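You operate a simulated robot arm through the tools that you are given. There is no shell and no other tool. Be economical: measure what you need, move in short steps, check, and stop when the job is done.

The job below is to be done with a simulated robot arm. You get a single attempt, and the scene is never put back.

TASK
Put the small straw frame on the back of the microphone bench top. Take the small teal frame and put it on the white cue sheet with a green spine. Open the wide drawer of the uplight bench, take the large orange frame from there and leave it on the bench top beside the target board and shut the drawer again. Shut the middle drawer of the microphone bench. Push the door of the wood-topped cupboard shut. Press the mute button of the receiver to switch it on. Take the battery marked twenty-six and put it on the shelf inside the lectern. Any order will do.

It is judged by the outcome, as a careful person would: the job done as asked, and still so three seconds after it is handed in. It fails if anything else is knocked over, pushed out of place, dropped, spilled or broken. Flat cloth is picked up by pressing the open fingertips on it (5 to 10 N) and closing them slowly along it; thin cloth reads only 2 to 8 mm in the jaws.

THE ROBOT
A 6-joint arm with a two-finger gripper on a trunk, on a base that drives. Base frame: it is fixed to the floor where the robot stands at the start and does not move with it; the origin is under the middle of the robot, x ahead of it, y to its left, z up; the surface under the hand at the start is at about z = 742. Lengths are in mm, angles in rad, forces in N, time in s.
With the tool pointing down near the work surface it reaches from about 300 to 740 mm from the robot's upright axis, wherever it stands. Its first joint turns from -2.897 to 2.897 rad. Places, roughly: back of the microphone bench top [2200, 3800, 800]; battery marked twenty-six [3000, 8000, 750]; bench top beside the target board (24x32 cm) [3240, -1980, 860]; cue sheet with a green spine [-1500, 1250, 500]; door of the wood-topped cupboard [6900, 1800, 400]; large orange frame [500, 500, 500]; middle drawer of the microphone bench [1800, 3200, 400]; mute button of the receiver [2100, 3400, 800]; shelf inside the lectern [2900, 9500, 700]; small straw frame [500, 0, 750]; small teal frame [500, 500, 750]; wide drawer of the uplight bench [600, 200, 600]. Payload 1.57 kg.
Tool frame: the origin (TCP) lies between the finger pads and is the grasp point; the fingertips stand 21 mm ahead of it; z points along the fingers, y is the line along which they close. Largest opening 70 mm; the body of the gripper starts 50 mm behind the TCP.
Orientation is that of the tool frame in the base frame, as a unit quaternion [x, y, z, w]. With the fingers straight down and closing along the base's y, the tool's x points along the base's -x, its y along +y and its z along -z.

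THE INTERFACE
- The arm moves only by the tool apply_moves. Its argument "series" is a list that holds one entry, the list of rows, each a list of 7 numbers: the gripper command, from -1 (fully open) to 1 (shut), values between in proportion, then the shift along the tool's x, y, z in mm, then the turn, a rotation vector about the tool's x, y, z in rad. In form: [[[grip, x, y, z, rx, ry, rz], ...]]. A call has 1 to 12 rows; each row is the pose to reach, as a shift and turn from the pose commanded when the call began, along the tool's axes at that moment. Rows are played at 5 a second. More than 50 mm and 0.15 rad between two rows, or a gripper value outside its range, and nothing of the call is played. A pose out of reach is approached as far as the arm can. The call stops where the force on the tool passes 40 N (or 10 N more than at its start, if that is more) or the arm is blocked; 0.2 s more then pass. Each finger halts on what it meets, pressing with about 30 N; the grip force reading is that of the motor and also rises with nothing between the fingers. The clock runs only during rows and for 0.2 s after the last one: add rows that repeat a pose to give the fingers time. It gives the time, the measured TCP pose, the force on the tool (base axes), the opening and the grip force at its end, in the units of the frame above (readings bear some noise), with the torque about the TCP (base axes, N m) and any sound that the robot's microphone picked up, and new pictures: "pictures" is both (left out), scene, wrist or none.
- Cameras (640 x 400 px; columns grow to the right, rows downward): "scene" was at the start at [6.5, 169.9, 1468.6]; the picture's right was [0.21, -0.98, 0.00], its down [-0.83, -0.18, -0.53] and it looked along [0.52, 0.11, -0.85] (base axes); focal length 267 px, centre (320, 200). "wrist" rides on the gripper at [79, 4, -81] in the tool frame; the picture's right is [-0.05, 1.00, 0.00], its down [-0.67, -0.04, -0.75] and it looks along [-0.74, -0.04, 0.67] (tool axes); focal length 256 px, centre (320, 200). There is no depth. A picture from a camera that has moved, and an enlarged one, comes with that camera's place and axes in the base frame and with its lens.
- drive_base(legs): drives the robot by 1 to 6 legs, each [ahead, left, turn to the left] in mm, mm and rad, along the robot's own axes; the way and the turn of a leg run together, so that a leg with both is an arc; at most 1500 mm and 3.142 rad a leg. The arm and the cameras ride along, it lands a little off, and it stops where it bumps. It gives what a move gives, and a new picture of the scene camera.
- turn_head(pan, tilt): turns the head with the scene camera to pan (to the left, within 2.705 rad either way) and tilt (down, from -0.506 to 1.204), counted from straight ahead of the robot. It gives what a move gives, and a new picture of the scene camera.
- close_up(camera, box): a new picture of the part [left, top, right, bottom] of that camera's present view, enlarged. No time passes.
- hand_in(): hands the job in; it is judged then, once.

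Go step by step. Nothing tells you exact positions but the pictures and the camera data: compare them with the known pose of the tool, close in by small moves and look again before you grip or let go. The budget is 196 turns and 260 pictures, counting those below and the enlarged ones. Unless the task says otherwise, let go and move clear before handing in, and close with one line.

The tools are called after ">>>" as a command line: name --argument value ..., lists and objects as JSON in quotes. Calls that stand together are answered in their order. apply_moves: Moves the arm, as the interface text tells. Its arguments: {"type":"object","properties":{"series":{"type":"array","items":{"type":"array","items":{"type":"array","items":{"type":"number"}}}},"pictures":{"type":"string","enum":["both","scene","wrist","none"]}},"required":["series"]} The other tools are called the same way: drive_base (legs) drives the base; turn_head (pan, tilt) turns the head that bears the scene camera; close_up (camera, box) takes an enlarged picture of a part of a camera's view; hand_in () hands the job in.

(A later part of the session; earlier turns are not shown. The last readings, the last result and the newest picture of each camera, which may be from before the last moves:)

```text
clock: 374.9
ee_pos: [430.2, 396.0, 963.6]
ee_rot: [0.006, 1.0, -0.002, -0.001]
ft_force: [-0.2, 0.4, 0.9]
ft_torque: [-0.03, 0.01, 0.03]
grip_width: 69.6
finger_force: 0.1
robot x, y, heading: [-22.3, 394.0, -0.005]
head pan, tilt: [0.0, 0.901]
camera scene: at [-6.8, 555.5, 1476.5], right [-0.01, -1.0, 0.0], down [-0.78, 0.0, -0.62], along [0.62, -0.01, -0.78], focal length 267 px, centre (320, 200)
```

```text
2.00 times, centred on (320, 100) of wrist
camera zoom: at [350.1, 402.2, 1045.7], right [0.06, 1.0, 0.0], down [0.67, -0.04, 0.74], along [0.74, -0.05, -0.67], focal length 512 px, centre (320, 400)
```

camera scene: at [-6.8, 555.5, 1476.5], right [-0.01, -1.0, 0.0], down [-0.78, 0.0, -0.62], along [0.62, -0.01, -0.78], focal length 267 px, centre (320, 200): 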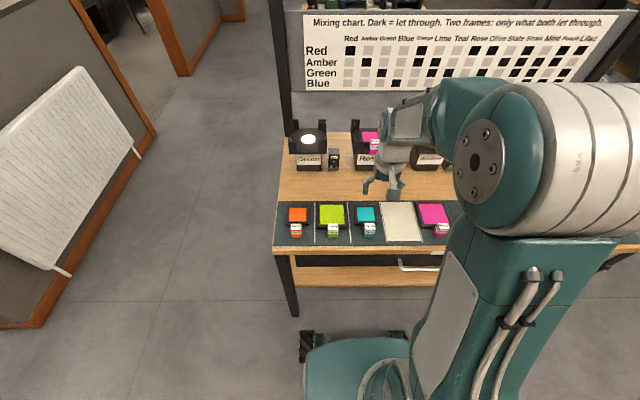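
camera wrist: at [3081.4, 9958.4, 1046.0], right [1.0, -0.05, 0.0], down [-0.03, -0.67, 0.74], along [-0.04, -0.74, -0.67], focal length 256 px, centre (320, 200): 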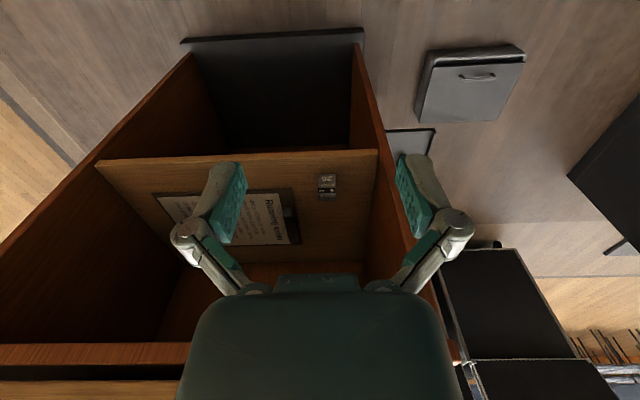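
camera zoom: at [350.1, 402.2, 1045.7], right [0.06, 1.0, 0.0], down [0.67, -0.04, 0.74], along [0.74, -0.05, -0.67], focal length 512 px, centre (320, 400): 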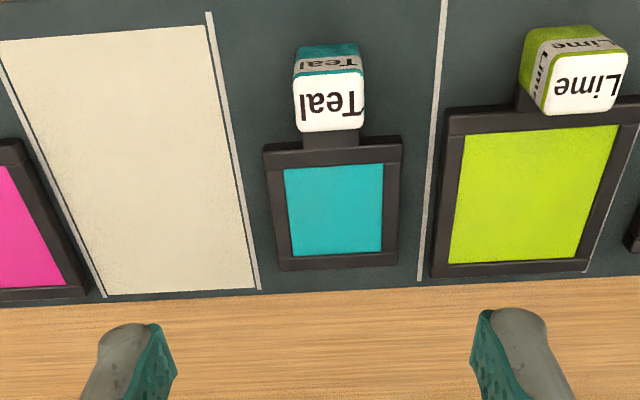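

The teal block lies at about (431, 401). I go down, look, then close.

>>> apply_moves --series '[[[-1, -2, 5, 45, 0, 0, 0], [-1, -2, 5, 90, 0, 0, 0], [-1, -2, 5, 135, 0, 0, 0], [-1, -2, 5, 165, 0, 0, 0], [-1, -2, 5, 187, 0, 0, 0], [-1, -2, 5, 187, 0, 0, 0]]]' --pictures "wrist"

```text
clock: 376.3
ee_pos: [429.9, 399.3, 778.5]
ee_rot: [0.006, 1.0, -0.003, -0.001]
ft_force: [-1.0, -0.3, 0.3]
ft_torque: [0.02, -0.01, 0.01]
grip_width: 69.9
finger_force: 0.1
robot x, y, heading: [-22.8, 393.8, -0.007]
head pan, tilt: [0.0, 0.901]
camera wrist: at [350.6, 405.5, 860.1], right [0.06, 1.0, 0.0], down [0.67, -0.04, 0.74], along [0.74, -0.05, -0.67], focal length 256 px, centre (320, 200)
```

wrist: 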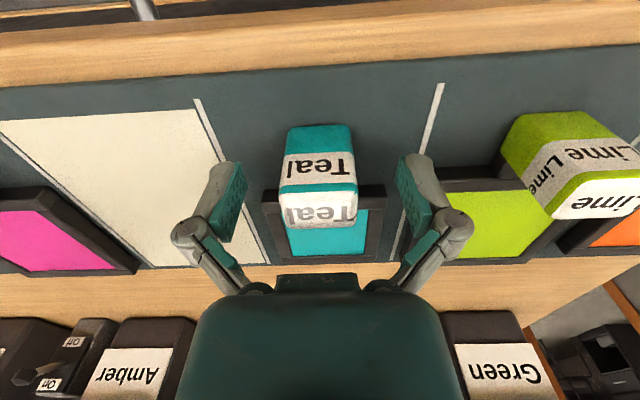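

>>> apply_moves --series '[[[-1, -4, 0, 4, 0, 0, 0], [-1, -4, 0, 4, 0, 0, 0], [1, -4, 0, 4, 0, 0, 0], [1, -4, 0, 4, 0, 0, 0], [1, -4, 0, 4, 0, 0, 0], [1, -4, 0, 1, 0, 0, 0], [1, -4, 0, -5, 0, 0, 0], [1, -4, 0, -15, 0, 0, 0], [1, -4, 0, -28, 0, 0, 0], [1, -4, 0, -45, 0, 0, 0]]]' --pictures "wrist"

```text
clock: 378.5
ee_pos: [435.9, 398.9, 821.3]
ee_rot: [0.006, 1.0, 0.0, -0.001]
ft_force: [0.6, -0.3, -1.3]
ft_torque: [0.0, 0.06, 0.01]
grip_width: 31.2
finger_force: 30.0
robot x, y, heading: [-23.4, 400.0, -0.008]
head pan, tilt: [0.0, 0.901]
camera wrist: at [356.8, 405.2, 903.0], right [0.06, 1.0, 0.0], down [0.67, -0.04, 0.74], along [0.74, -0.05, -0.67], focal length 256 px, centre (320, 200)
```

wrist: 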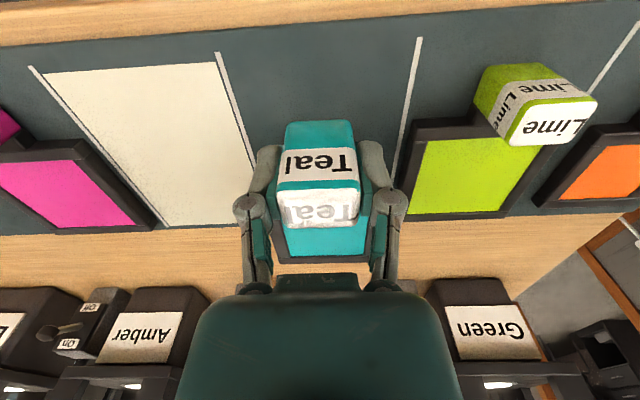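

The teal frame is in hand. I raise it, back off, turn round and drive toward the flight case with the cue sheet.

>>> apply_moves --series '[[[1, 5, 0, -45, 0, 0, 0], [1, 10, 0, -90, 0, 0, 0], [1, 15, 0, -135, 0, 0, 0], [1, 20, 0, -170, 0, 0, 0]]]' --pictures "none"

>>> drive_base --legs '[[-400, 0, 0], [0, 0, 3.14], [0, -840, 0], [200, 0, 0]]'

>>> turn_head --pan 0.0 --tilt 0.75

```text
clock: 379.5
ee_pos: [412.3, 400.8, 992.4]
ee_rot: [0.005, 1.0, -0.001, -0.001]
ft_force: [0.5, -0.1, -1.5]
ft_torque: [-0.02, 0.06, 0.02]
grip_width: 31.6
finger_force: 29.7
robot x, y, heading: [-20.2, 395.9, -0.006]
head pan, tilt: [0.0, 0.901]
```

```text
clock: 394.5
ee_pos: [-1005.3, 1289.1, 991.8]
ee_rot: [1.0, -0.031, 0.001, -0.001]
ft_force: [0.1, -0.3, -0.9]
ft_torque: [-0.01, -0.03, -0.01]
grip_width: 31.3
finger_force: 29.7
robot x, y, heading: [-569.2, 1264.5, 3.08]
head pan, tilt: [0.0, 0.901]
camera scene: at [-597.7, 1115.2, 1476.9], right [0.06, 1.0, 0.0], down [0.78, -0.05, -0.62], along [-0.62, 0.04, -0.78], focal length 267 px, centre (320, 200)
```

scene: 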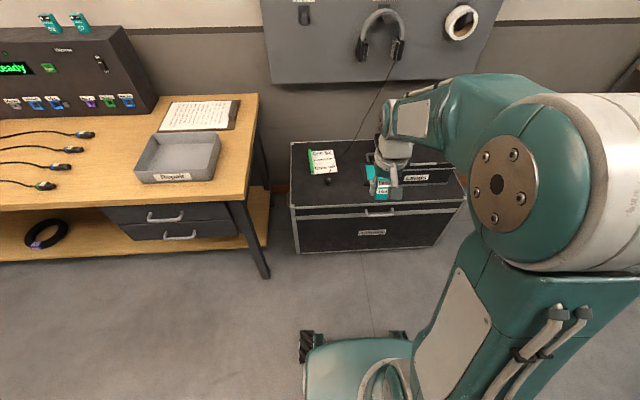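

```text
clock: 395.2
ee_pos: [-1005.1, 1289.5, 991.5]
ee_rot: [1.0, -0.031, 0.0, -0.001]
ft_force: [0.0, -0.5, -0.8]
ft_torque: [-0.01, -0.04, -0.01]
grip_width: 31.4
finger_force: 29.6
robot x, y, heading: [-570.3, 1265.2, 3.082]
head pan, tilt: [0.0, 0.75]
camera scene: at [-605.1, 1114.8, 1488.7], right [0.06, 1.0, 0.0], down [0.68, -0.04, -0.73], along [-0.73, 0.04, -0.68], focal length 267 px, centre (320, 200)
```

scene: 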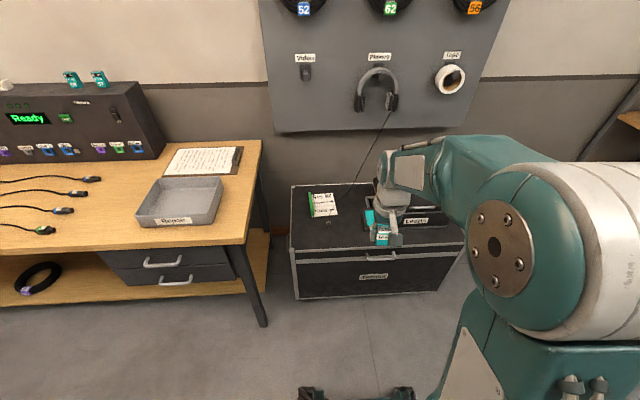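

>>> close_up --camera "scene" --box '[270, 160, 470, 285]'

```text
3.20 times, centred on (370, 222) of scene
camera zoom: at [-605.1, 1114.8, 1488.7], right [0.06, 1.0, 0.0], down [0.68, -0.04, -0.73], along [-0.73, 0.04, -0.68], focal length 855 px, centre (160, 128)
```

zoom: 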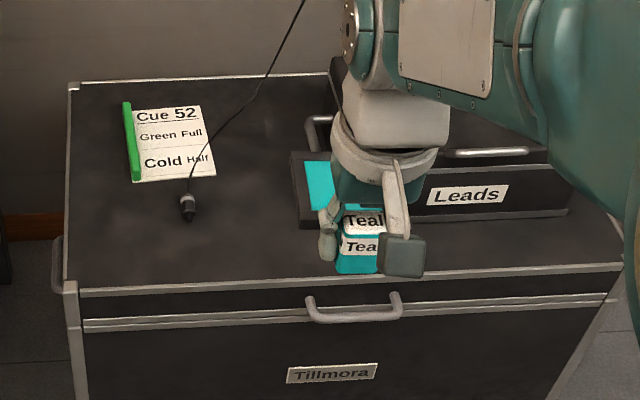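

The green-spined cue sheet lies at the back left of the flight case at about x −1725…−1552, y 1119…1255; a headphone cable hangs to its right. I drive closer, in line with the sheet.

>>> drive_base --legs '[[0, 0, 0.06], [330, 78, 0]]'

>>> apply_moves --series '[[[1, -40, 0, 0, 0, 0, 0], [1, -80, 0, 10, 0, 0, 0], [1, -120, 0, 30, 0, 0, 0], [1, -140, 0, 60, 0, 0, 0]]]' --pictures "both"

```text
clock: 397.8
ee_pos: [-1328.2, 1185.2, 992.9]
ee_rot: [1.0, 0.0, 0.001, -0.001]
ft_force: [0.6, 0.0, -1.7]
ft_torque: [-0.03, -0.05, -0.02]
grip_width: 31.5
finger_force: 30.3
robot x, y, heading: [-901.3, 1193.8, -3.138]
head pan, tilt: [0.0, 0.75]
camera scene: at [-919.5, 1035.6, 1488.8], right [0.0, 1.0, 0.0], down [0.68, 0.0, -0.73], along [-0.73, 0.0, -0.68], focal length 267 px, centre (320, 200)
```

scene: 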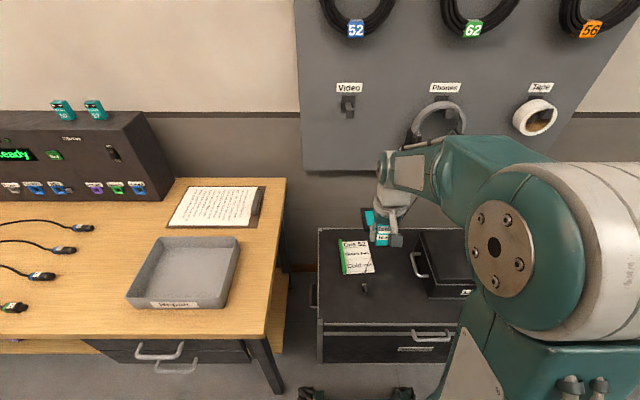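

```text
clock: 398.8
ee_pos: [-1469.0, 1184.9, 930.4]
ee_rot: [1.0, -0.001, 0.001, -0.002]
ft_force: [-0.4, -0.5, -0.2]
ft_torque: [-0.03, -0.02, 0.01]
grip_width: 31.0
finger_force: 30.2
robot x, y, heading: [-896.1, 1186.7, -3.138]
head pan, tilt: [0.0, 0.75]
camera scene: at [-920.3, 1035.0, 1488.7], right [0.0, 1.0, 0.0], down [0.68, 0.0, -0.73], along [-0.73, 0.0, -0.68], focal length 267 px, centre (320, 200)
camera wrist: at [-1390.6, 1180.6, 1011.5], right [-0.05, -1.0, 0.0], down [-0.67, 0.03, 0.74], along [-0.74, 0.04, -0.67], focal length 256 px, centre (320, 200)
```

scene: 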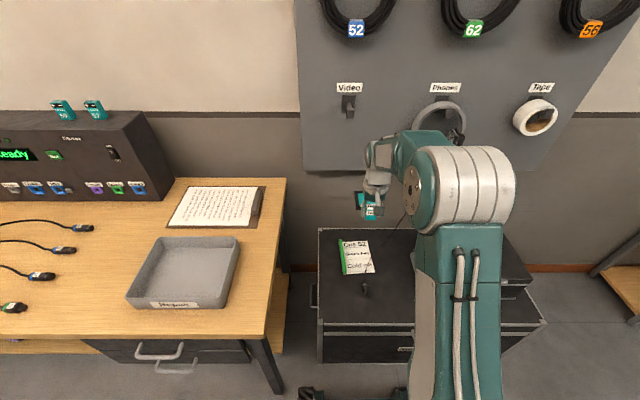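
wrist: 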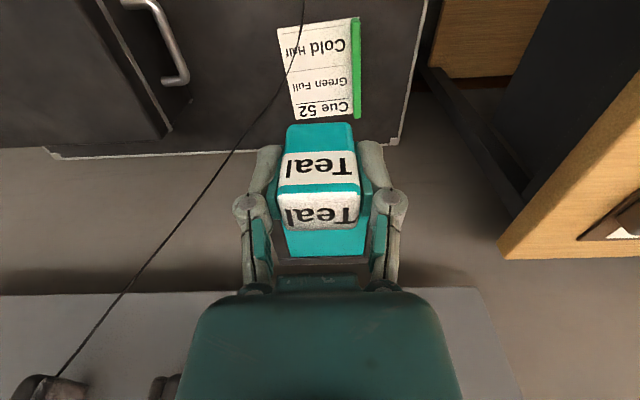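

The case top is about z 605 and the sheet spans x −1626…−1486, y 1125…1245. I check exactly where the cable runs.

>>> close_up --camera "scene" --box '[320, 190, 440, 310]'

>>> close_up --camera "wrist" --box '[180, 0, 420, 150]'

```text
3.33 times, centred on (380, 250) of scene
camera zoom: at [-920.3, 1035.0, 1488.7], right [0.0, 1.0, 0.0], down [0.68, 0.0, -0.73], along [-0.73, 0.0, -0.68], focal length 890 px, centre (120, 33)
```

zoom: 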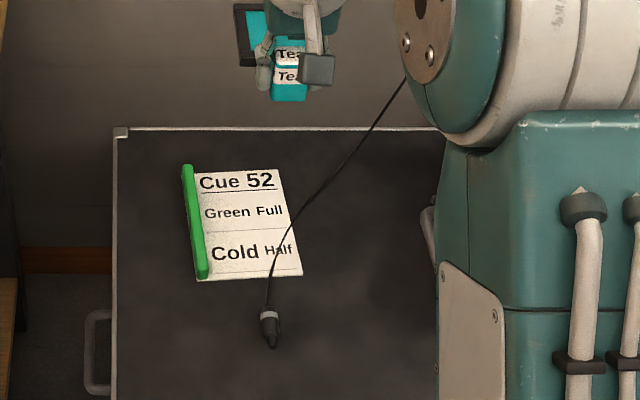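

```text
2.67 times, centred on (300, 75) of wrist
camera zoom: at [-1390.6, 1180.6, 1011.5], right [-0.05, -1.0, 0.0], down [-0.67, 0.03, 0.74], along [-0.74, 0.04, -0.67], focal length 683 px, centre (373, 533)
```

zoom: 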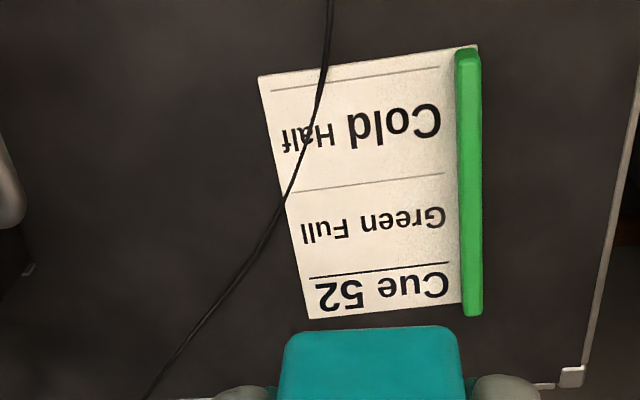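

The cable rests across the near right corner of the sheet, so I aim for y 1175, TCP x −1503, keeping clear of both the cable and spine. I go down to just above.

>>> apply_moves --series '[[[1, -17, 5, 40, 0, 0, 0], [1, -34, 10, 80, 0, 0, 0], [1, -34, 10, 125, 0, 0, 0], [1, -34, 10, 170, 0, 0, 0], [1, -34, 10, 210, 0, 0, 0], [1, -34, 10, 235, 0, 0, 0]]]' --pictures "both"

>>> close_up --camera "scene" --box '[320, 190, 440, 310]'

```text
clock: 400.2
ee_pos: [-1502.3, 1175.1, 696.9]
ee_rot: [1.0, -0.001, 0.0, -0.002]
ft_force: [0.6, -1.4, -0.8]
ft_torque: [-0.01, -0.06, -0.03]
grip_width: 31.2
finger_force: 29.4
robot x, y, heading: [-893.8, 1188.3, -3.141]
head pan, tilt: [0.0, 0.75]
camera scene: at [-920.7, 1034.8, 1488.7], right [0.0, 1.0, 0.0], down [0.68, 0.0, -0.73], along [-0.73, 0.0, -0.68], focal length 267 px, centre (320, 200)
camera wrist: at [-1423.7, 1171.2, 777.8], right [-0.05, -1.0, 0.0], down [-0.67, 0.03, 0.74], along [-0.74, 0.04, -0.67], focal length 256 px, centre (320, 200)
```

scene: 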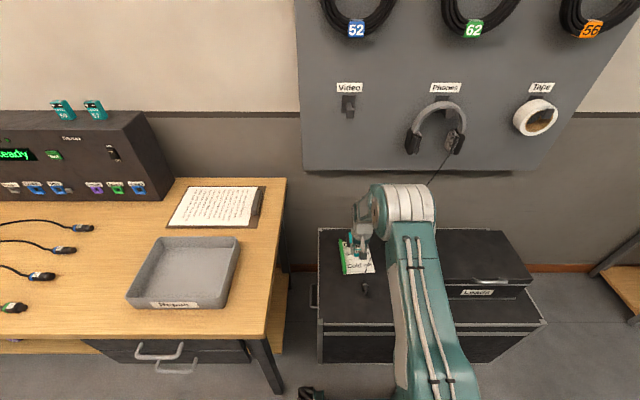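
wrist: 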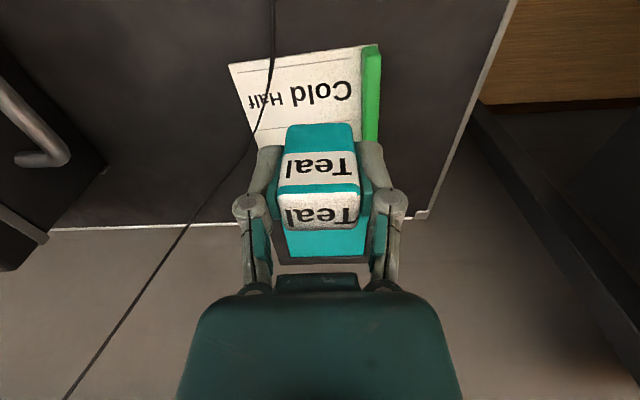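

```text
3.33 times, centred on (380, 250) of scene
camera zoom: at [-920.7, 1034.8, 1488.7], right [0.0, 1.0, 0.0], down [0.68, 0.0, -0.73], along [-0.73, 0.0, -0.68], focal length 890 px, centre (120, 33)
```

zoom: 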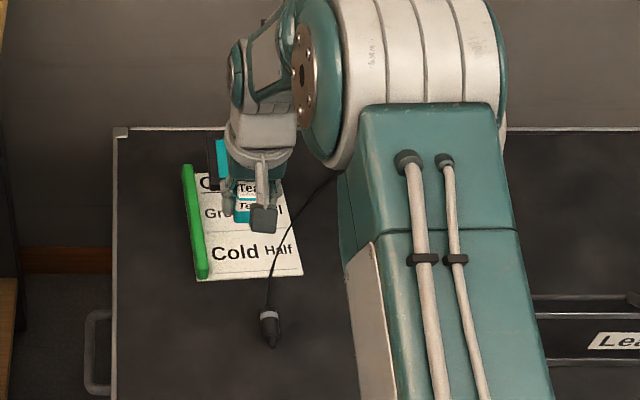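

>>> apply_moves --series '[[[1, -7, -11, 10, 0, 0, 0], [1, -7, -11, 30, 0, 0, 0], [1, -7, -11, 45, 0, 0, 0]]]' --pictures "wrist"

```text
clock: 401.0
ee_pos: [-1508.2, 1186.9, 650.6]
ee_rot: [1.0, -0.002, 0.001, -0.002]
ft_force: [0.5, -0.3, -0.9]
ft_torque: [-0.01, -0.05, -0.02]
grip_width: 31.2
finger_force: 30.1
robot x, y, heading: [-893.8, 1191.3, -3.143]
head pan, tilt: [0.0, 0.75]
camera wrist: at [-1429.8, 1183.0, 731.9], right [-0.05, -1.0, 0.0], down [-0.67, 0.03, 0.74], along [-0.74, 0.04, -0.67], focal length 256 px, centre (320, 200)
```

wrist: 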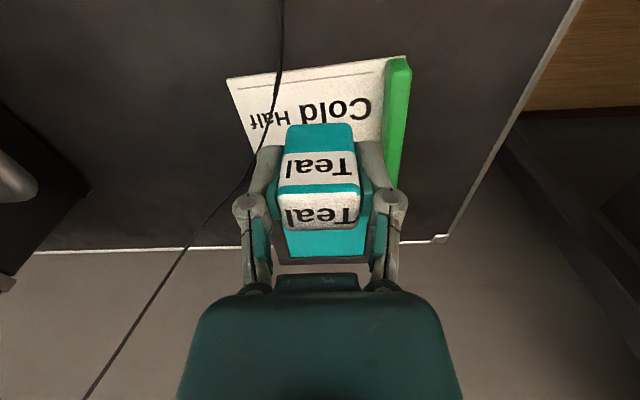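

>>> apply_moves --series '[[[1, -4, -2, 3, 0, 0, 0], [1, -4, -2, 6, 0, 0, 0], [1, -4, -2, 8, 0, 0, 0]]]' --pictures "none"

>>> apply_moves --series '[[[1, 0, 0, 2, 0, 0, 0], [1, 0, 0, 4, 0, 0, 0]]]' --pictures "wrist"

```text
clock: 401.8
ee_pos: [-1513.0, 1189.8, 643.9]
ee_rot: [1.0, -0.001, 0.002, -0.002]
ft_force: [0.2, 0.2, -0.4]
ft_torque: [-0.01, -0.08, -0.04]
grip_width: 31.3
finger_force: 30.0
robot x, y, heading: [-892.7, 1191.8, -3.138]
head pan, tilt: [0.0, 0.75]
```

```text
clock: 402.4
ee_pos: [-1513.5, 1188.4, 637.8]
ee_rot: [1.0, -0.001, 0.002, -0.001]
ft_force: [-0.6, -1.1, -0.7]
ft_torque: [0.02, -0.02, -0.04]
grip_width: 31.2
finger_force: 30.3
robot x, y, heading: [-896.1, 1188.9, -3.137]
head pan, tilt: [0.0, 0.75]
camera wrist: at [-1434.7, 1184.5, 720.3], right [-0.05, -1.0, 0.0], down [-0.67, 0.03, 0.74], along [-0.74, 0.04, -0.67], focal length 256 px, centre (320, 200)
```

wrist: 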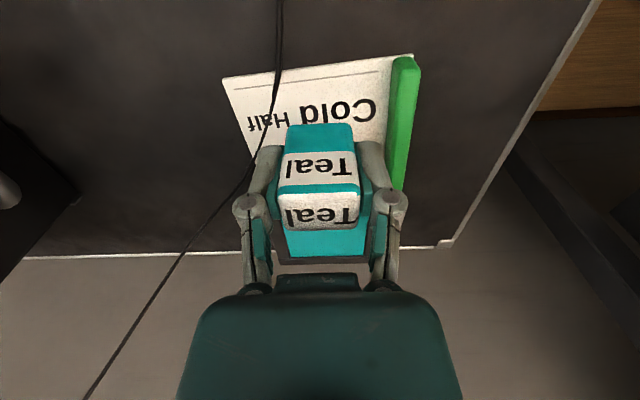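

>>> apply_moves --series '[[[1, 0, 0, 2, 0, 0, 0], [1, 0, 0, 4, 0, 0, 0]]]' --pictures "none"

```text
clock: 403.0
ee_pos: [-1513.3, 1187.6, 635.2]
ee_rot: [1.0, -0.001, 0.001, -0.001]
ft_force: [0.4, 1.3, -1.5]
ft_torque: [0.0, -0.05, 0.02]
grip_width: 31.1
finger_force: 29.8
robot x, y, heading: [-893.8, 1193.4, -3.145]
head pan, tilt: [0.0, 0.75]
```

>>> apply_moves --series '[[[1, 0, 0, 2, 0, 0, 0], [1, 0, 0, 4, 0, 0, 0], [1, 0, 0, 5, 0, 0, 0]]]' --pictures "none"

```text
clock: 403.8
ee_pos: [-1512.7, 1187.8, 630.7]
ee_rot: [1.0, -0.001, 0.002, -0.002]
ft_force: [-0.4, 0.0, -1.6]
ft_torque: [0.01, -0.05, -0.01]
grip_width: 31.2
finger_force: 29.4
robot x, y, heading: [-890.1, 1188.1, -3.138]
head pan, tilt: [0.0, 0.75]
```

>>> apply_moves --series '[[[1, 0, 0, 2, 0, 0, 0], [1, 0, 0, 4, 0, 0, 0], [1, 0, 0, 5, 0, 0, 0]]]' --pictures "wrist"

```text
clock: 404.6
ee_pos: [-1512.8, 1187.7, 625.3]
ee_rot: [1.0, -0.002, 0.002, -0.002]
ft_force: [0.9, -0.3, -1.4]
ft_torque: [-0.01, -0.04, 0.01]
grip_width: 31.4
finger_force: 30.0
robot x, y, heading: [-898.5, 1189.4, -3.14]
head pan, tilt: [0.0, 0.75]
camera wrist: at [-1435.1, 1185.0, 706.7], right [-0.05, -1.0, 0.0], down [-0.67, 0.03, 0.74], along [-0.74, 0.04, -0.67], focal length 256 px, centre (320, 200)
```

wrist: 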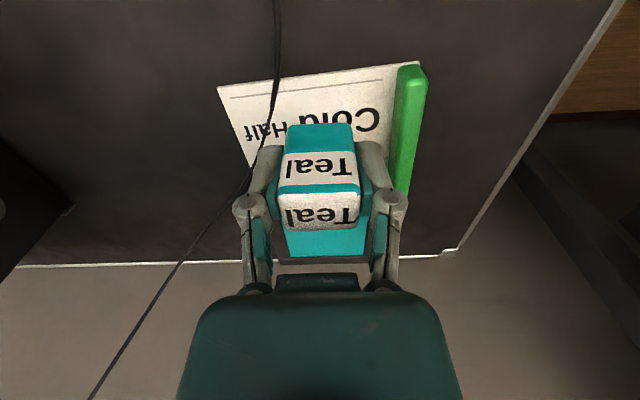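

The surface is lower than I thought (about z 545), so the sheet reaches further back. I shift 15 mm forward and continue down, checking.

>>> apply_moves --series '[[[1, -15, 0, 0, 0, 0, 0], [1, -15, 0, 10, 0, 0, 0], [1, -15, 0, 20, 0, 0, 0]]]' --pictures "wrist"

```text
clock: 405.4
ee_pos: [-1527.3, 1190.2, 604.9]
ee_rot: [1.0, -0.001, 0.001, -0.001]
ft_force: [-0.9, -0.2, -0.6]
ft_torque: [0.0, -0.08, -0.03]
grip_width: 31.5
finger_force: 29.9
robot x, y, heading: [-891.3, 1189.2, -3.141]
head pan, tilt: [0.0, 0.75]
camera wrist: at [-1449.3, 1185.3, 686.2], right [-0.05, -1.0, 0.0], down [-0.67, 0.03, 0.74], along [-0.74, 0.04, -0.67], focal length 256 px, centre (320, 200)
```

wrist: 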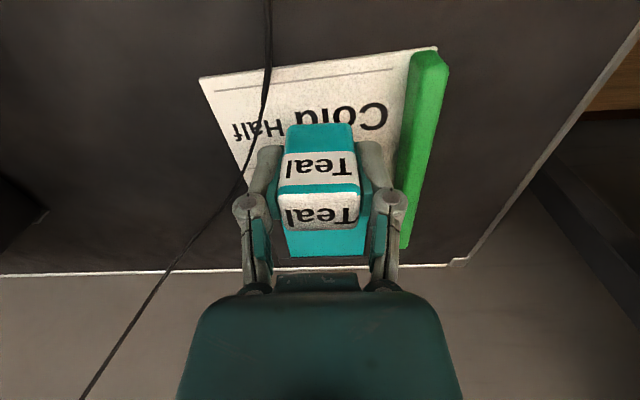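

>>> apply_moves --series '[[[1, 0, 2, 6, 0, 0, 0], [1, 0, 2, 11, 0, 0, 0], [1, 0, 2, 14, 0, 0, 0]]]' --pictures "none"

```text
clock: 406.2
ee_pos: [-1527.3, 1187.9, 591.8]
ee_rot: [1.0, -0.002, 0.001, -0.002]
ft_force: [0.2, 0.8, -1.2]
ft_torque: [0.0, -0.04, 0.01]
grip_width: 31.3
finger_force: 30.6
robot x, y, heading: [-891.5, 1186.1, -3.141]
head pan, tilt: [0.0, 0.75]
```

>>> apply_moves --series '[[[1, 0, 0, 3, 0, 0, 0], [1, 0, 0, 5, 0, 0, 0], [1, 0, 0, 7, 0, 0, 0]]]' --pictures "none"

```text
clock: 407.0
ee_pos: [-1527.1, 1187.5, 584.2]
ee_rot: [1.0, 0.0, 0.0, -0.002]
ft_force: [0.5, 0.4, -1.2]
ft_torque: [0.01, -0.04, 0.02]
grip_width: 31.1
finger_force: 30.0
robot x, y, heading: [-894.6, 1191.9, -3.137]
head pan, tilt: [0.0, 0.75]
```

>>> apply_moves --series '[[[1, 0, 0, 2, 0, 0, 0], [1, 0, 0, 4, 0, 0, 0], [1, 0, 0, 5, 0, 0, 0]]]' --pictures "wrist"

```text
clock: 407.8
ee_pos: [-1528.5, 1186.1, 579.7]
ee_rot: [1.0, -0.001, 0.001, -0.002]
ft_force: [1.0, 0.3, -0.9]
ft_torque: [0.02, -0.02, 0.01]
grip_width: 31.1
finger_force: 30.6
robot x, y, heading: [-896.0, 1191.3, -3.142]
head pan, tilt: [0.0, 0.75]
camera wrist: at [-1449.2, 1182.8, 660.6], right [-0.05, -1.0, 0.0], down [-0.67, 0.03, 0.74], along [-0.74, 0.04, -0.67], focal length 256 px, centre (320, 200)
```

wrist: 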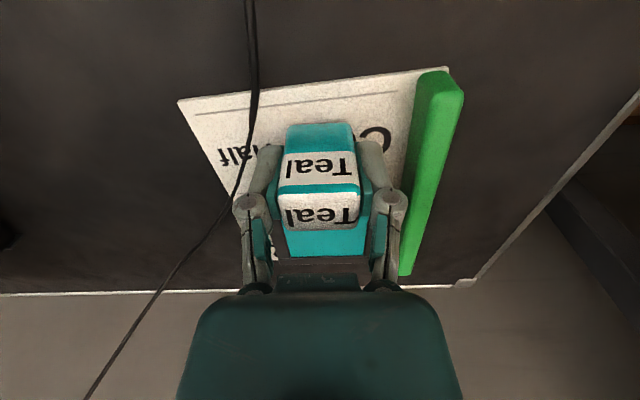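

>>> apply_moves --series '[[[1, 0, 4, 1, 0, 0, 0], [1, 0, 4, 3, 0, 0, 0], [1, 0, 4, 5, 0, 0, 0]]]' --pictures "none"

```text
clock: 408.6
ee_pos: [-1527.1, 1184.0, 574.6]
ee_rot: [1.0, -0.001, 0.002, -0.001]
ft_force: [-0.6, -0.6, -0.8]
ft_torque: [-0.02, -0.08, -0.02]
grip_width: 31.3
finger_force: 29.8
robot x, y, heading: [-893.1, 1189.4, -3.138]
head pan, tilt: [0.0, 0.75]
```

>>> apply_moves --series '[[[1, 0, 0, 2, 0, 0, 0], [1, 0, 0, 4, 0, 0, 0]]]' --pictures "none"

```text
clock: 409.2
ee_pos: [-1528.7, 1181.7, 572.9]
ee_rot: [1.0, -0.001, 0.0, -0.003]
ft_force: [2.7, 1.0, 7.3]
ft_torque: [0.0, 0.79, -0.03]
grip_width: 31.1
finger_force: 29.9
robot x, y, heading: [-889.3, 1186.7, -3.136]
head pan, tilt: [0.0, 0.75]
```

Contact. I take a look before letting go.

>>> apply_moves --series '[[[1, 0, 0, 1, 0, 0, 0], [1, 0, 0, 1, 0, 0, 0]]]' --pictures "wrist"

```text
clock: 409.8
ee_pos: [-1528.3, 1183.0, 571.2]
ee_rot: [1.0, -0.001, 0.0, -0.002]
ft_force: [1.9, 1.1, 21.5]
ft_torque: [0.04, 0.3, -0.01]
grip_width: 31.3
finger_force: 29.9
robot x, y, heading: [-894.4, 1191.0, -3.138]
head pan, tilt: [0.0, 0.75]
camera wrist: at [-1450.3, 1178.8, 652.1], right [-0.05, -1.0, 0.0], down [-0.67, 0.03, 0.75], along [-0.74, 0.04, -0.67], focal length 256 px, centre (320, 200)
```

wrist: 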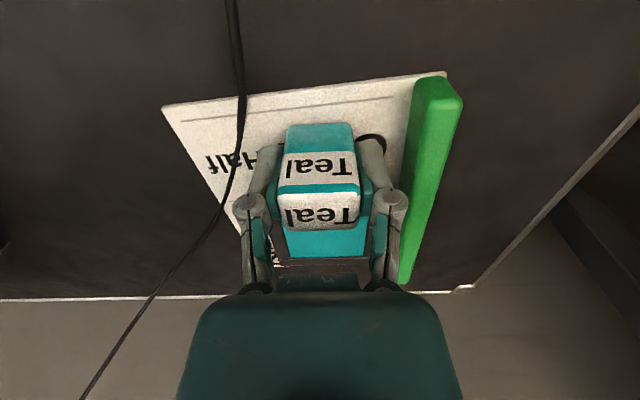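

>>> apply_moves --series '[[[1, 0, 0, -1, 0, 0, 0], [0.5, 0, 0, -1, 0, 0, 0], [-0.15, 0, 0, -1, 0, 0, 0], [-0.15, 0, 0, -1, 0, 0, 0], [-0.15, 0, 0, -15, 0, 0, 0], [-0.15, 0, 0, -50, 0, 0, 0], [-0.15, 0, 0, -95, 0, 0, 0], [-0.15, 0, 0, -140, 0, 0, 0], [-0.15, 0, 0, -185, 0, 0, 0], [-0.15, 0, 0, -230, 0, 0, 0]]]' --pictures "both"

```text
clock: 412.0
ee_pos: [-1529.4, 1179.6, 800.6]
ee_rot: [1.0, -0.001, 0.002, -0.002]
ft_force: [-0.1, -0.2, 0.3]
ft_torque: [-0.02, -0.03, 0.02]
grip_width: 40.5
finger_force: 0.1
robot x, y, heading: [-892.6, 1186.2, -3.143]
head pan, tilt: [0.0, 0.75]
camera scene: at [-920.6, 1034.9, 1488.7], right [0.0, 1.0, 0.0], down [0.68, 0.0, -0.73], along [-0.73, 0.0, -0.68], focal length 267 px, centre (320, 200)
camera wrist: at [-1449.9, 1175.6, 881.5], right [-0.05, -1.0, 0.0], down [-0.67, 0.03, 0.74], along [-0.74, 0.04, -0.67], focal length 256 px, centre (320, 200)
```

scene: 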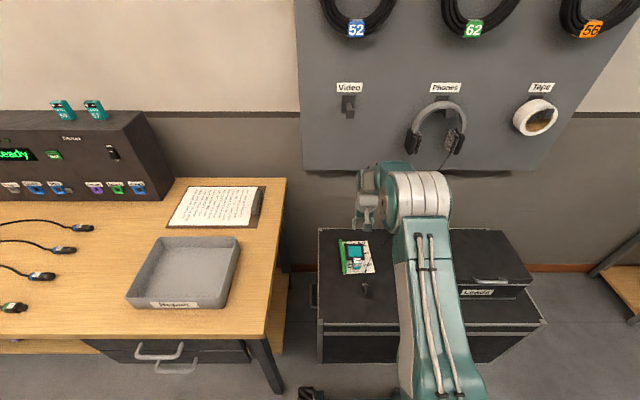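
wrist: 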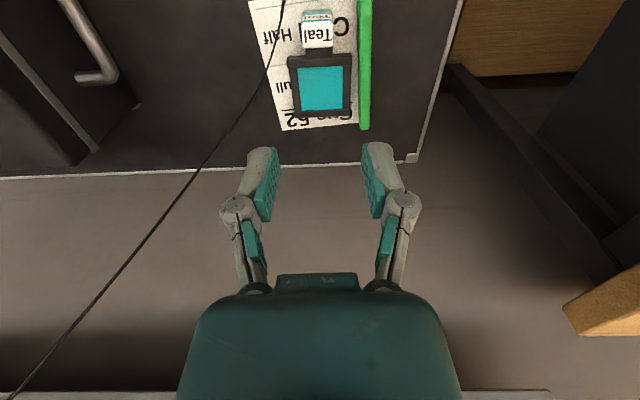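

The teal frame lies on the sheet, clear of cable and spine. Next the wide drawer: I retract, turn round and stand back from the uplight bench.

>>> apply_moves --series '[[[-0.5, 35, 0, -30, 0, 0, 0], [-1, 70, 0, -65, 0, 0, 0], [-1, 105, 0, -100, 0, 0, 0], [-1, 140, 0, -135, 0, 0, 0], [-1, 170, 0, -170, 0, 0, 0]]]' --pictures "none"

>>> drive_base --legs '[[-450, 0, 0], [0, 0, -3.14], [0, -960, 0]]'

>>> turn_head --pan 0.0 --tilt 0.75

```text
clock: 413.2
ee_pos: [-1357.6, 1182.0, 971.0]
ee_rot: [1.0, -0.001, 0.002, -0.002]
ft_force: [-0.4, -0.5, -0.5]
ft_torque: [-0.01, -0.01, 0.05]
grip_width: 70.0
finger_force: 0.0
robot x, y, heading: [-892.1, 1189.1, -3.139]
head pan, tilt: [0.0, 0.75]
```

```text
clock: 427.8
ee_pos: [59.0, 276.6, 971.8]
ee_rot: [-0.022, 1.0, -0.002, -0.002]
ft_force: [-0.1, 1.5, 0.5]
ft_torque: [0.01, 0.01, -0.02]
grip_width: 69.9
finger_force: 0.1
robot x, y, heading: [-406.5, 245.6, 0.048]
head pan, tilt: [0.0, 0.75]
camera scene: at [-390.3, 403.0, 1488.5], right [0.05, -1.0, 0.0], down [-0.68, -0.03, -0.73], along [0.73, 0.03, -0.68], focal length 267 px, centre (320, 200)
```

scene: 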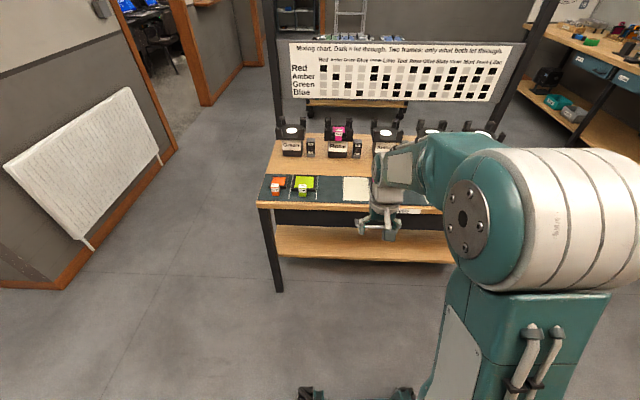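

```text
clock: 428.4
ee_pos: [59.5, 277.3, 971.6]
ee_rot: [-0.022, 1.0, -0.002, -0.001]
ft_force: [1.0, 0.7, 0.5]
ft_torque: [0.0, 0.0, 0.03]
grip_width: 70.0
finger_force: 0.0
robot x, y, heading: [-403.5, 249.2, 0.048]
head pan, tilt: [0.0, 0.75]
camera scene: at [-390.2, 401.7, 1488.7], right [0.05, -1.0, 0.0], down [-0.68, -0.03, -0.73], along [0.73, 0.03, -0.68], focal length 267 px, centre (320, 200)
```

scene: 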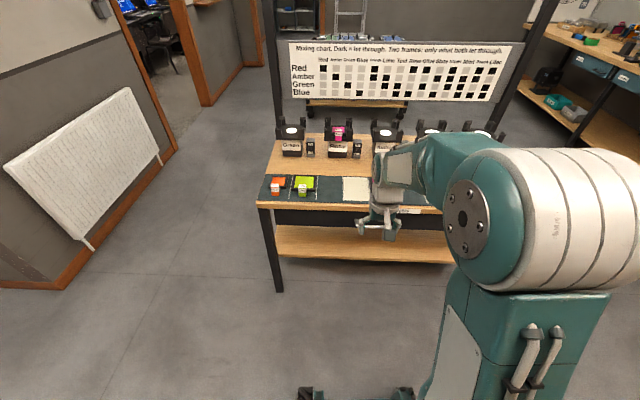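

>>> close_up --camera "wrist" --box '[0, 0, 640, 400]'

```text
1.00 times, centred on (320, 200) of wrist (not enlarged: the box is as wide or as high as the picture)
camera zoom: at [-21.1, 277.6, 1052.5], right [0.01, 1.0, 0.0], down [0.67, 0.0, 0.74], along [0.74, -0.01, -0.67], focal length 256 px, centre (320, 200)
```

zoom: 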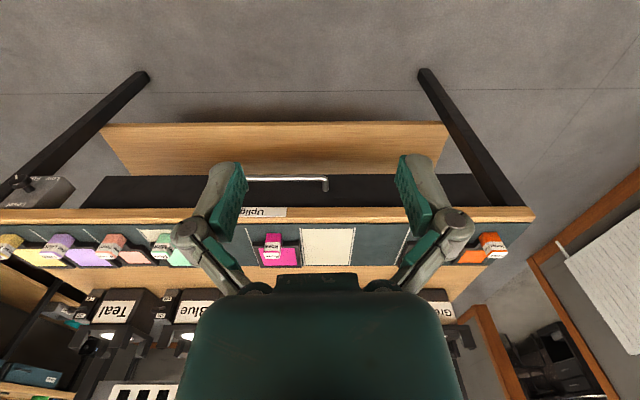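

I take the drawer handle's bar to run at x≈353, z≈663, y 103–273. I line up with its middle, then turn the fingers to straddle the bar from a 45° tilt.

>>> drive_base --legs '[[0, 0, -0.048], [106, -61, 0]]'

>>> apply_moves --series '[[[-1, -8, 0, 15, -0.052, -0.052, 0.123], [-1, -16, 0, 30, -0.104, -0.104, 0.246], [-1, -24, 0, 45, -0.156, -0.156, 0.37], [-1, -32, 0, 60, -0.208, -0.208, 0.493], [-1, -40, 0, 75, -0.26, -0.26, 0.616], [-1, -48, 0, 90, -0.313, -0.313, 0.74], [-1, -56, 0, 105, -0.365, -0.365, 0.863], [-1, -64, 0, 120, -0.417, -0.417, 0.986], [-1, -72, 0, 135, -0.469, -0.469, 1.109], [-1, -80, 0, 150, -0.521, -0.521, 1.232], [-1, -90, 0, 165, -0.573, -0.573, 1.356], [-1, -100, 0, 180, -0.6254, -0.6254, 1.479]]]' --pictures "both"

```text
clock: 430.0
ee_pos: [165.0, 194.4, 971.7]
ee_rot: [0.002, 1.0, -0.002, -0.002]
ft_force: [0.6, -0.6, -0.6]
ft_torque: [-0.01, -0.01, -0.05]
grip_width: 70.1
finger_force: 0.0
robot x, y, heading: [-297.9, 185.1, -0.007]
head pan, tilt: [0.0, 0.75]
camera scene: at [-276.6, 348.1, 1488.0], right [0.0, -1.0, 0.01], down [-0.68, 0.0, -0.73], along [0.73, -0.01, -0.68], focal length 267 px, centre (320, 200)
```

scene: 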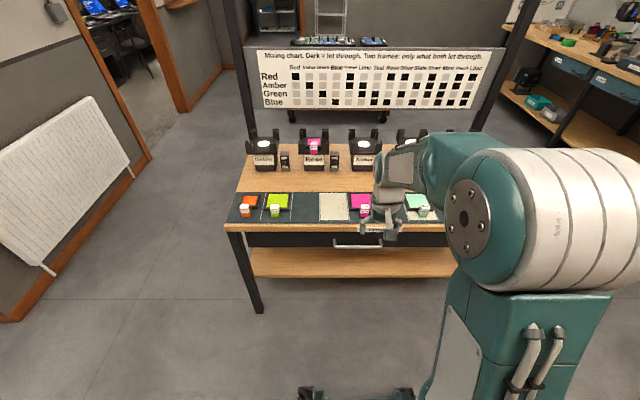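

```text
clock: 432.6
ee_pos: [273.6, 148.6, 803.4]
ee_rot: [0.648, 0.657, 0.287, 0.257]
ft_force: [0.5, 0.2, 0.0]
ft_torque: [0.02, -0.03, 0.01]
grip_width: 70.5
finger_force: 0.0
out of reach, approached as far as the arm can: row 11, 12
robot x, y, heading: [-297.6, 184.2, -0.004]
head pan, tilt: [0.0, 0.75]
camera scene: at [-276.2, 339.2, 1488.9], right [0.0, -1.0, 0.0], down [-0.68, 0.0, -0.73], along [0.73, 0.0, -0.68], focal length 267 px, centre (320, 200)
camera wrist: at [216.6, 225.4, 866.1], right [0.71, -0.06, 0.71], down [-0.53, -0.7, 0.48], along [0.46, -0.71, -0.52], focal length 256 px, centre (320, 200)
```

scene: 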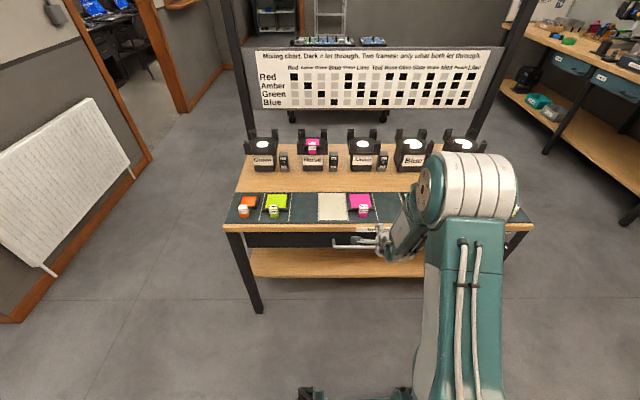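
wrist: 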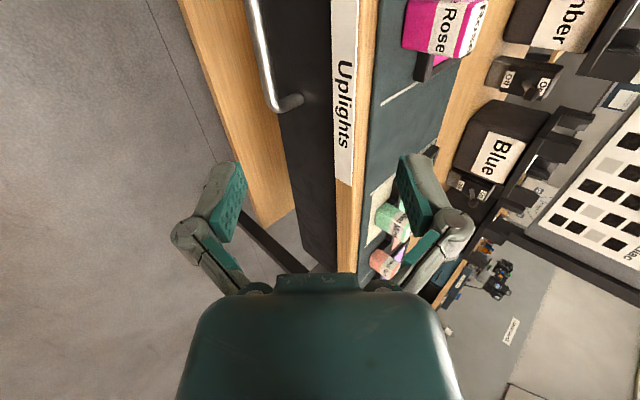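

The orientation works. I move closer to the bar and look.

>>> apply_moves --series '[[[-1, 12, -13, 25, 0, 0, 0], [-1, 24, -26, 50, 0, 0, 0], [-1, 37, -39, 76, 0, 0, 0]]]' --pictures "both"

```text
clock: 433.4
ee_pos: [311.3, 146.8, 733.9]
ee_rot: [0.647, 0.659, 0.288, 0.254]
ft_force: [-0.2, 0.6, 0.3]
ft_torque: [0.01, 0.02, 0.0]
grip_width: 70.1
finger_force: 0.2
out of reach, approached as far as the arm can: row 1, 2, 3
robot x, y, heading: [-298.6, 184.3, -0.005]
head pan, tilt: [0.0, 0.75]
camera scene: at [-275.9, 340.7, 1488.8], right [0.0, -1.0, 0.0], down [-0.68, 0.0, -0.73], along [0.73, 0.0, -0.68], focal length 267 px, centre (320, 200)
camera wrist: at [254.0, 222.4, 796.7], right [0.71, -0.06, 0.7], down [-0.53, -0.7, 0.47], along [0.47, -0.71, -0.53], focal length 256 px, centre (320, 200)
```

scene: 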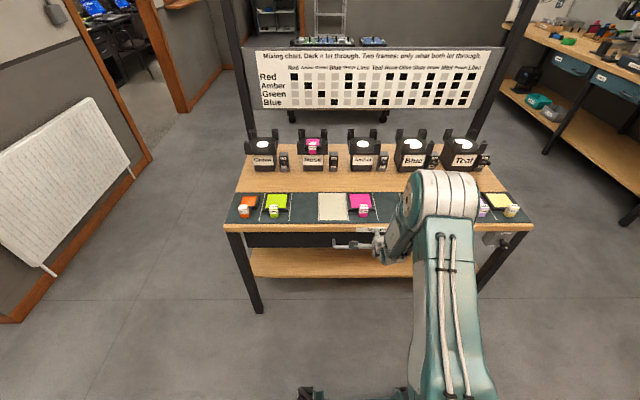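
wrist: 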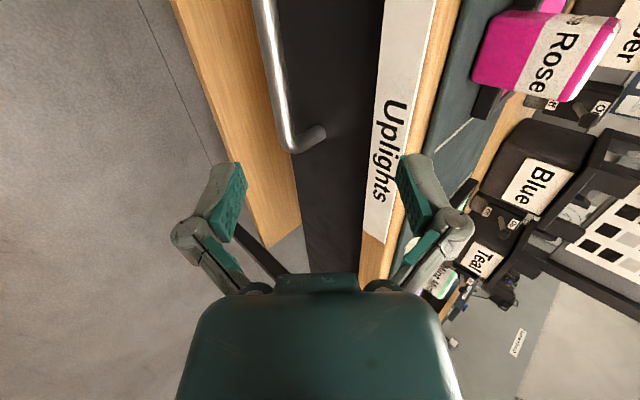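

The bar's near end is at about (340, 121, 671). I shift the base left so the hand is nearer the middle of the bar, and narrow the opening to about 32 mm.

>>> drive_base --legs '[[0, 45, 0]]'

>>> apply_moves --series '[[[0.1, 0, -12, 0, 0, 0, 0], [0.1, 0, -24, 0, 0, 0, 0], [0.1, 0, -24, 15, 0, 0, 0]]]' --pictures "both"

```text
clock: 434.3
ee_pos: [311.9, 169.3, 731.9]
ee_rot: [0.65, 0.655, 0.294, 0.25]
ft_force: [-0.3, -2.0, 0.6]
ft_torque: [0.07, 0.01, 0.04]
grip_width: 70.1
finger_force: 0.1
robot x, y, heading: [-298.7, 221.8, -0.006]
head pan, tilt: [0.0, 0.75]
camera scene: at [-275.8, 357.7, 1490.6], right [-0.01, -1.0, -0.01], down [-0.68, 0.01, -0.73], along [0.73, 0.0, -0.68], focal length 267 px, centre (320, 200)
```

scene: 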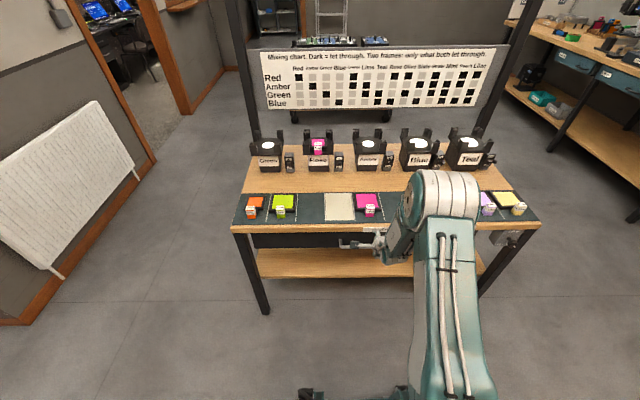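

```text
clock: 435.1
ee_pos: [304.8, 173.2, 704.7]
ee_rot: [0.648, 0.658, 0.29, 0.249]
ft_force: [-0.2, -0.4, 0.3]
ft_torque: [0.04, -0.01, 0.02]
grip_width: 31.6
finger_force: 0.1
robot x, y, heading: [-296.9, 219.6, -0.008]
head pan, tilt: [0.0, 0.75]
camera scene: at [-275.7, 367.5, 1489.4], right [-0.01, -1.0, 0.0], down [-0.68, 0.01, -0.73], along [0.73, 0.0, -0.68], focal length 267 px, centre (320, 200)
camera wrist: at [247.5, 248.8, 770.0], right [0.71, -0.06, 0.7], down [-0.53, -0.71, 0.47], along [0.47, -0.7, -0.54], focal length 256 px, centre (320, 200)
```

scene: 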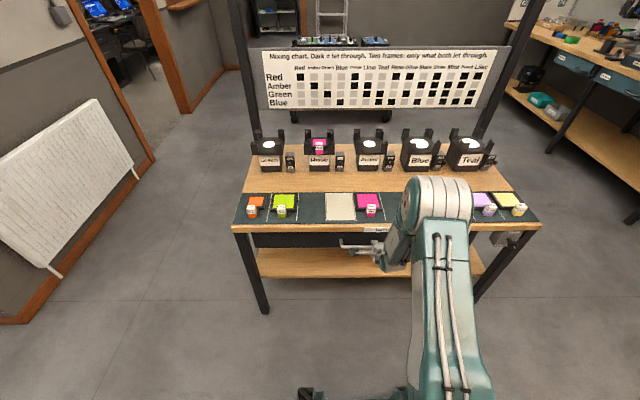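
wrist: 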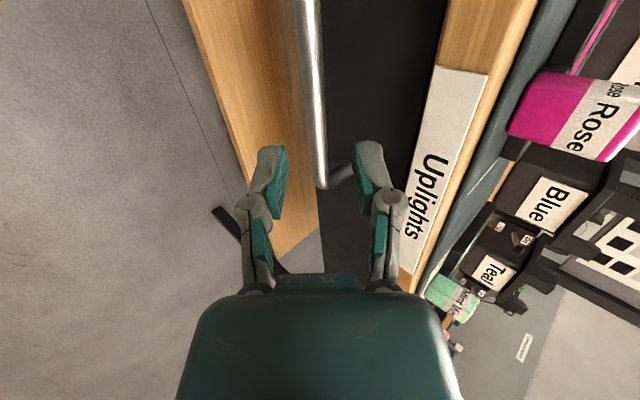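

The bar is centred between the fingers. I advance 40 mm along the tool and look.

>>> apply_moves --series '[[[0.1, 0, 0, 14, 0, 0, 0], [0.1, 0, 0, 28, 0, 0, 0], [0.1, 0, 0, 40, 0, 0, 0]]]' --pictures "wrist"

```text
clock: 435.9
ee_pos: [332.6, 179.4, 677.8]
ee_rot: [0.648, 0.658, 0.29, 0.251]
ft_force: [0.1, -0.3, -0.4]
ft_torque: [-0.04, -0.02, 0.0]
grip_width: 31.5
finger_force: 0.0
robot x, y, heading: [-302.9, 223.5, -0.004]
head pan, tilt: [0.0, 0.75]
camera wrist: at [275.7, 254.4, 741.4], right [0.71, -0.06, 0.7], down [-0.53, -0.71, 0.47], along [0.47, -0.71, -0.53], focal length 256 px, centre (320, 200)
```

wrist: 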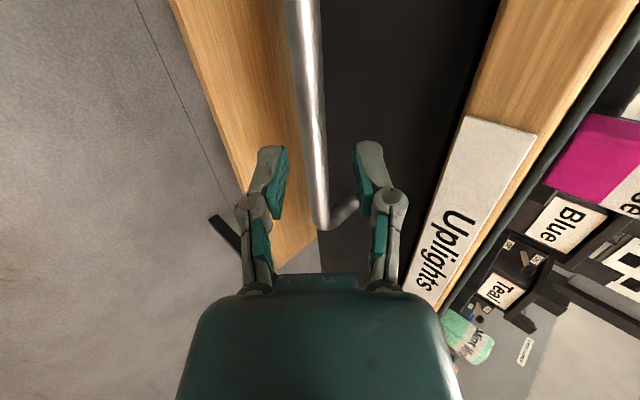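

The bar is between the fingers. I close.

>>> apply_moves --series '[[[0.1, 0, 0, 5, 0, 0, 0], [0.6, 0, 0, 5, 0, 0, 0], [1, 0, 0, 5, 0, 0, 0], [1, 0, 0, 5, 0, 0, 0], [1, 0, 0, 5, 0, 0, 0]]]' --pictures "wrist"

```text
clock: 437.1
ee_pos: [336.3, 180.3, 673.5]
ee_rot: [0.648, 0.658, 0.29, 0.251]
ft_force: [0.0, -0.2, -0.1]
ft_torque: [-0.04, -0.01, -0.02]
grip_width: 0.1
finger_force: 28.6
robot x, y, heading: [-298.2, 221.2, -0.006]
head pan, tilt: [0.0, 0.75]
camera wrist: at [279.4, 256.5, 738.3], right [0.71, -0.06, 0.7], down [-0.53, -0.71, 0.47], along [0.47, -0.71, -0.53], focal length 256 px, centre (320, 200)
```

wrist: 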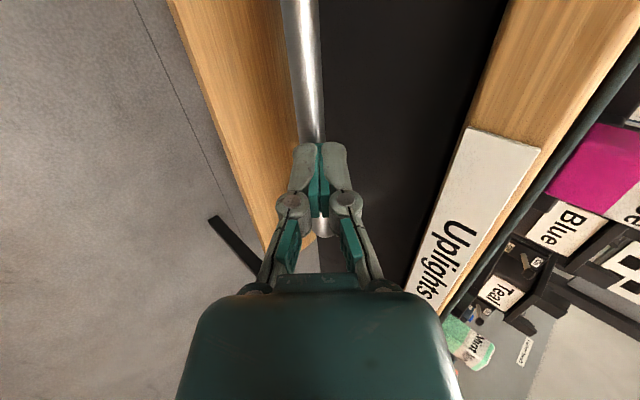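

The bar is still beyond the fingertips. I reopen, advance 18 mm and close again.

>>> apply_moves --series '[[[0.1, 0, 0, 0, 0, 0, 0], [0.1, 0, 0, 0, 0, 0, 0], [0.1, 0, 0, 6, 0, 0, 0], [0.1, 0, 0, 12, 0, 0, 0], [0.1, 0, 0, 18, 0, 0, 0], [0.6, 0, 0, 18, 0, 0, 0], [1, 0, 0, 18, 0, 0, 0], [1, 0, 0, 18, 0, 0, 0], [1, 0, 0, 18, 0, 0, 0]]]' --pictures "wrist"

```text
clock: 439.1
ee_pos: [347.7, 183.1, 658.7]
ee_rot: [0.649, 0.658, 0.288, 0.251]
ft_force: [-13.1, -0.2, -12.3]
ft_torque: [-0.32, 0.23, 0.32]
grip_width: 13.8
finger_force: 31.7
robot x, y, heading: [-296.7, 223.7, -0.003]
head pan, tilt: [0.0, 0.75]
camera wrist: at [290.3, 257.5, 723.7], right [0.71, -0.06, 0.7], down [-0.53, -0.7, 0.47], along [0.46, -0.71, -0.53], focal length 256 px, centre (320, 200)
```

wrist: 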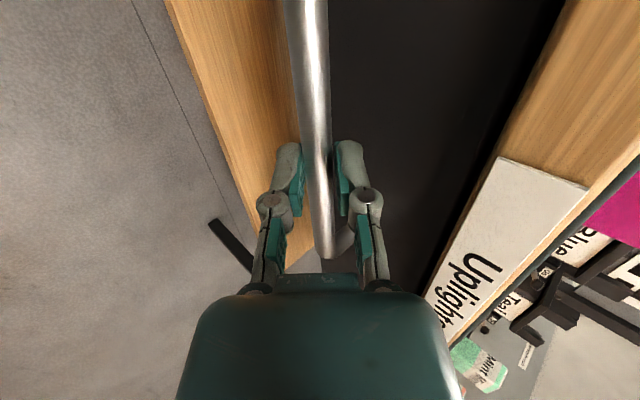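

Gripped. I pull the drawer by backing the base, first 120 mm.

>>> drive_base --legs '[[-120, 0, 0]]'

```text
clock: 440.4
ee_pos: [225.6, 181.1, 659.7]
ee_rot: [0.649, 0.658, 0.287, 0.251]
ft_force: [1.9, -1.3, -32.8]
ft_torque: [-0.34, 0.27, 0.27]
grip_width: 13.5
finger_force: 32.0
robot x, y, heading: [-424.3, 222.1, -0.006]
head pan, tilt: [0.0, 0.75]
camera scene: at [-395.0, 376.6, 1488.6], right [-0.01, -1.0, 0.0], down [-0.68, 0.0, -0.73], along [0.73, 0.0, -0.68], focal length 267 px, centre (320, 200)
```

scene: 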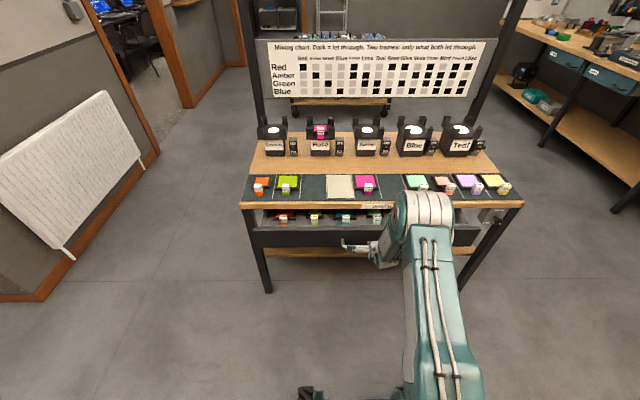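

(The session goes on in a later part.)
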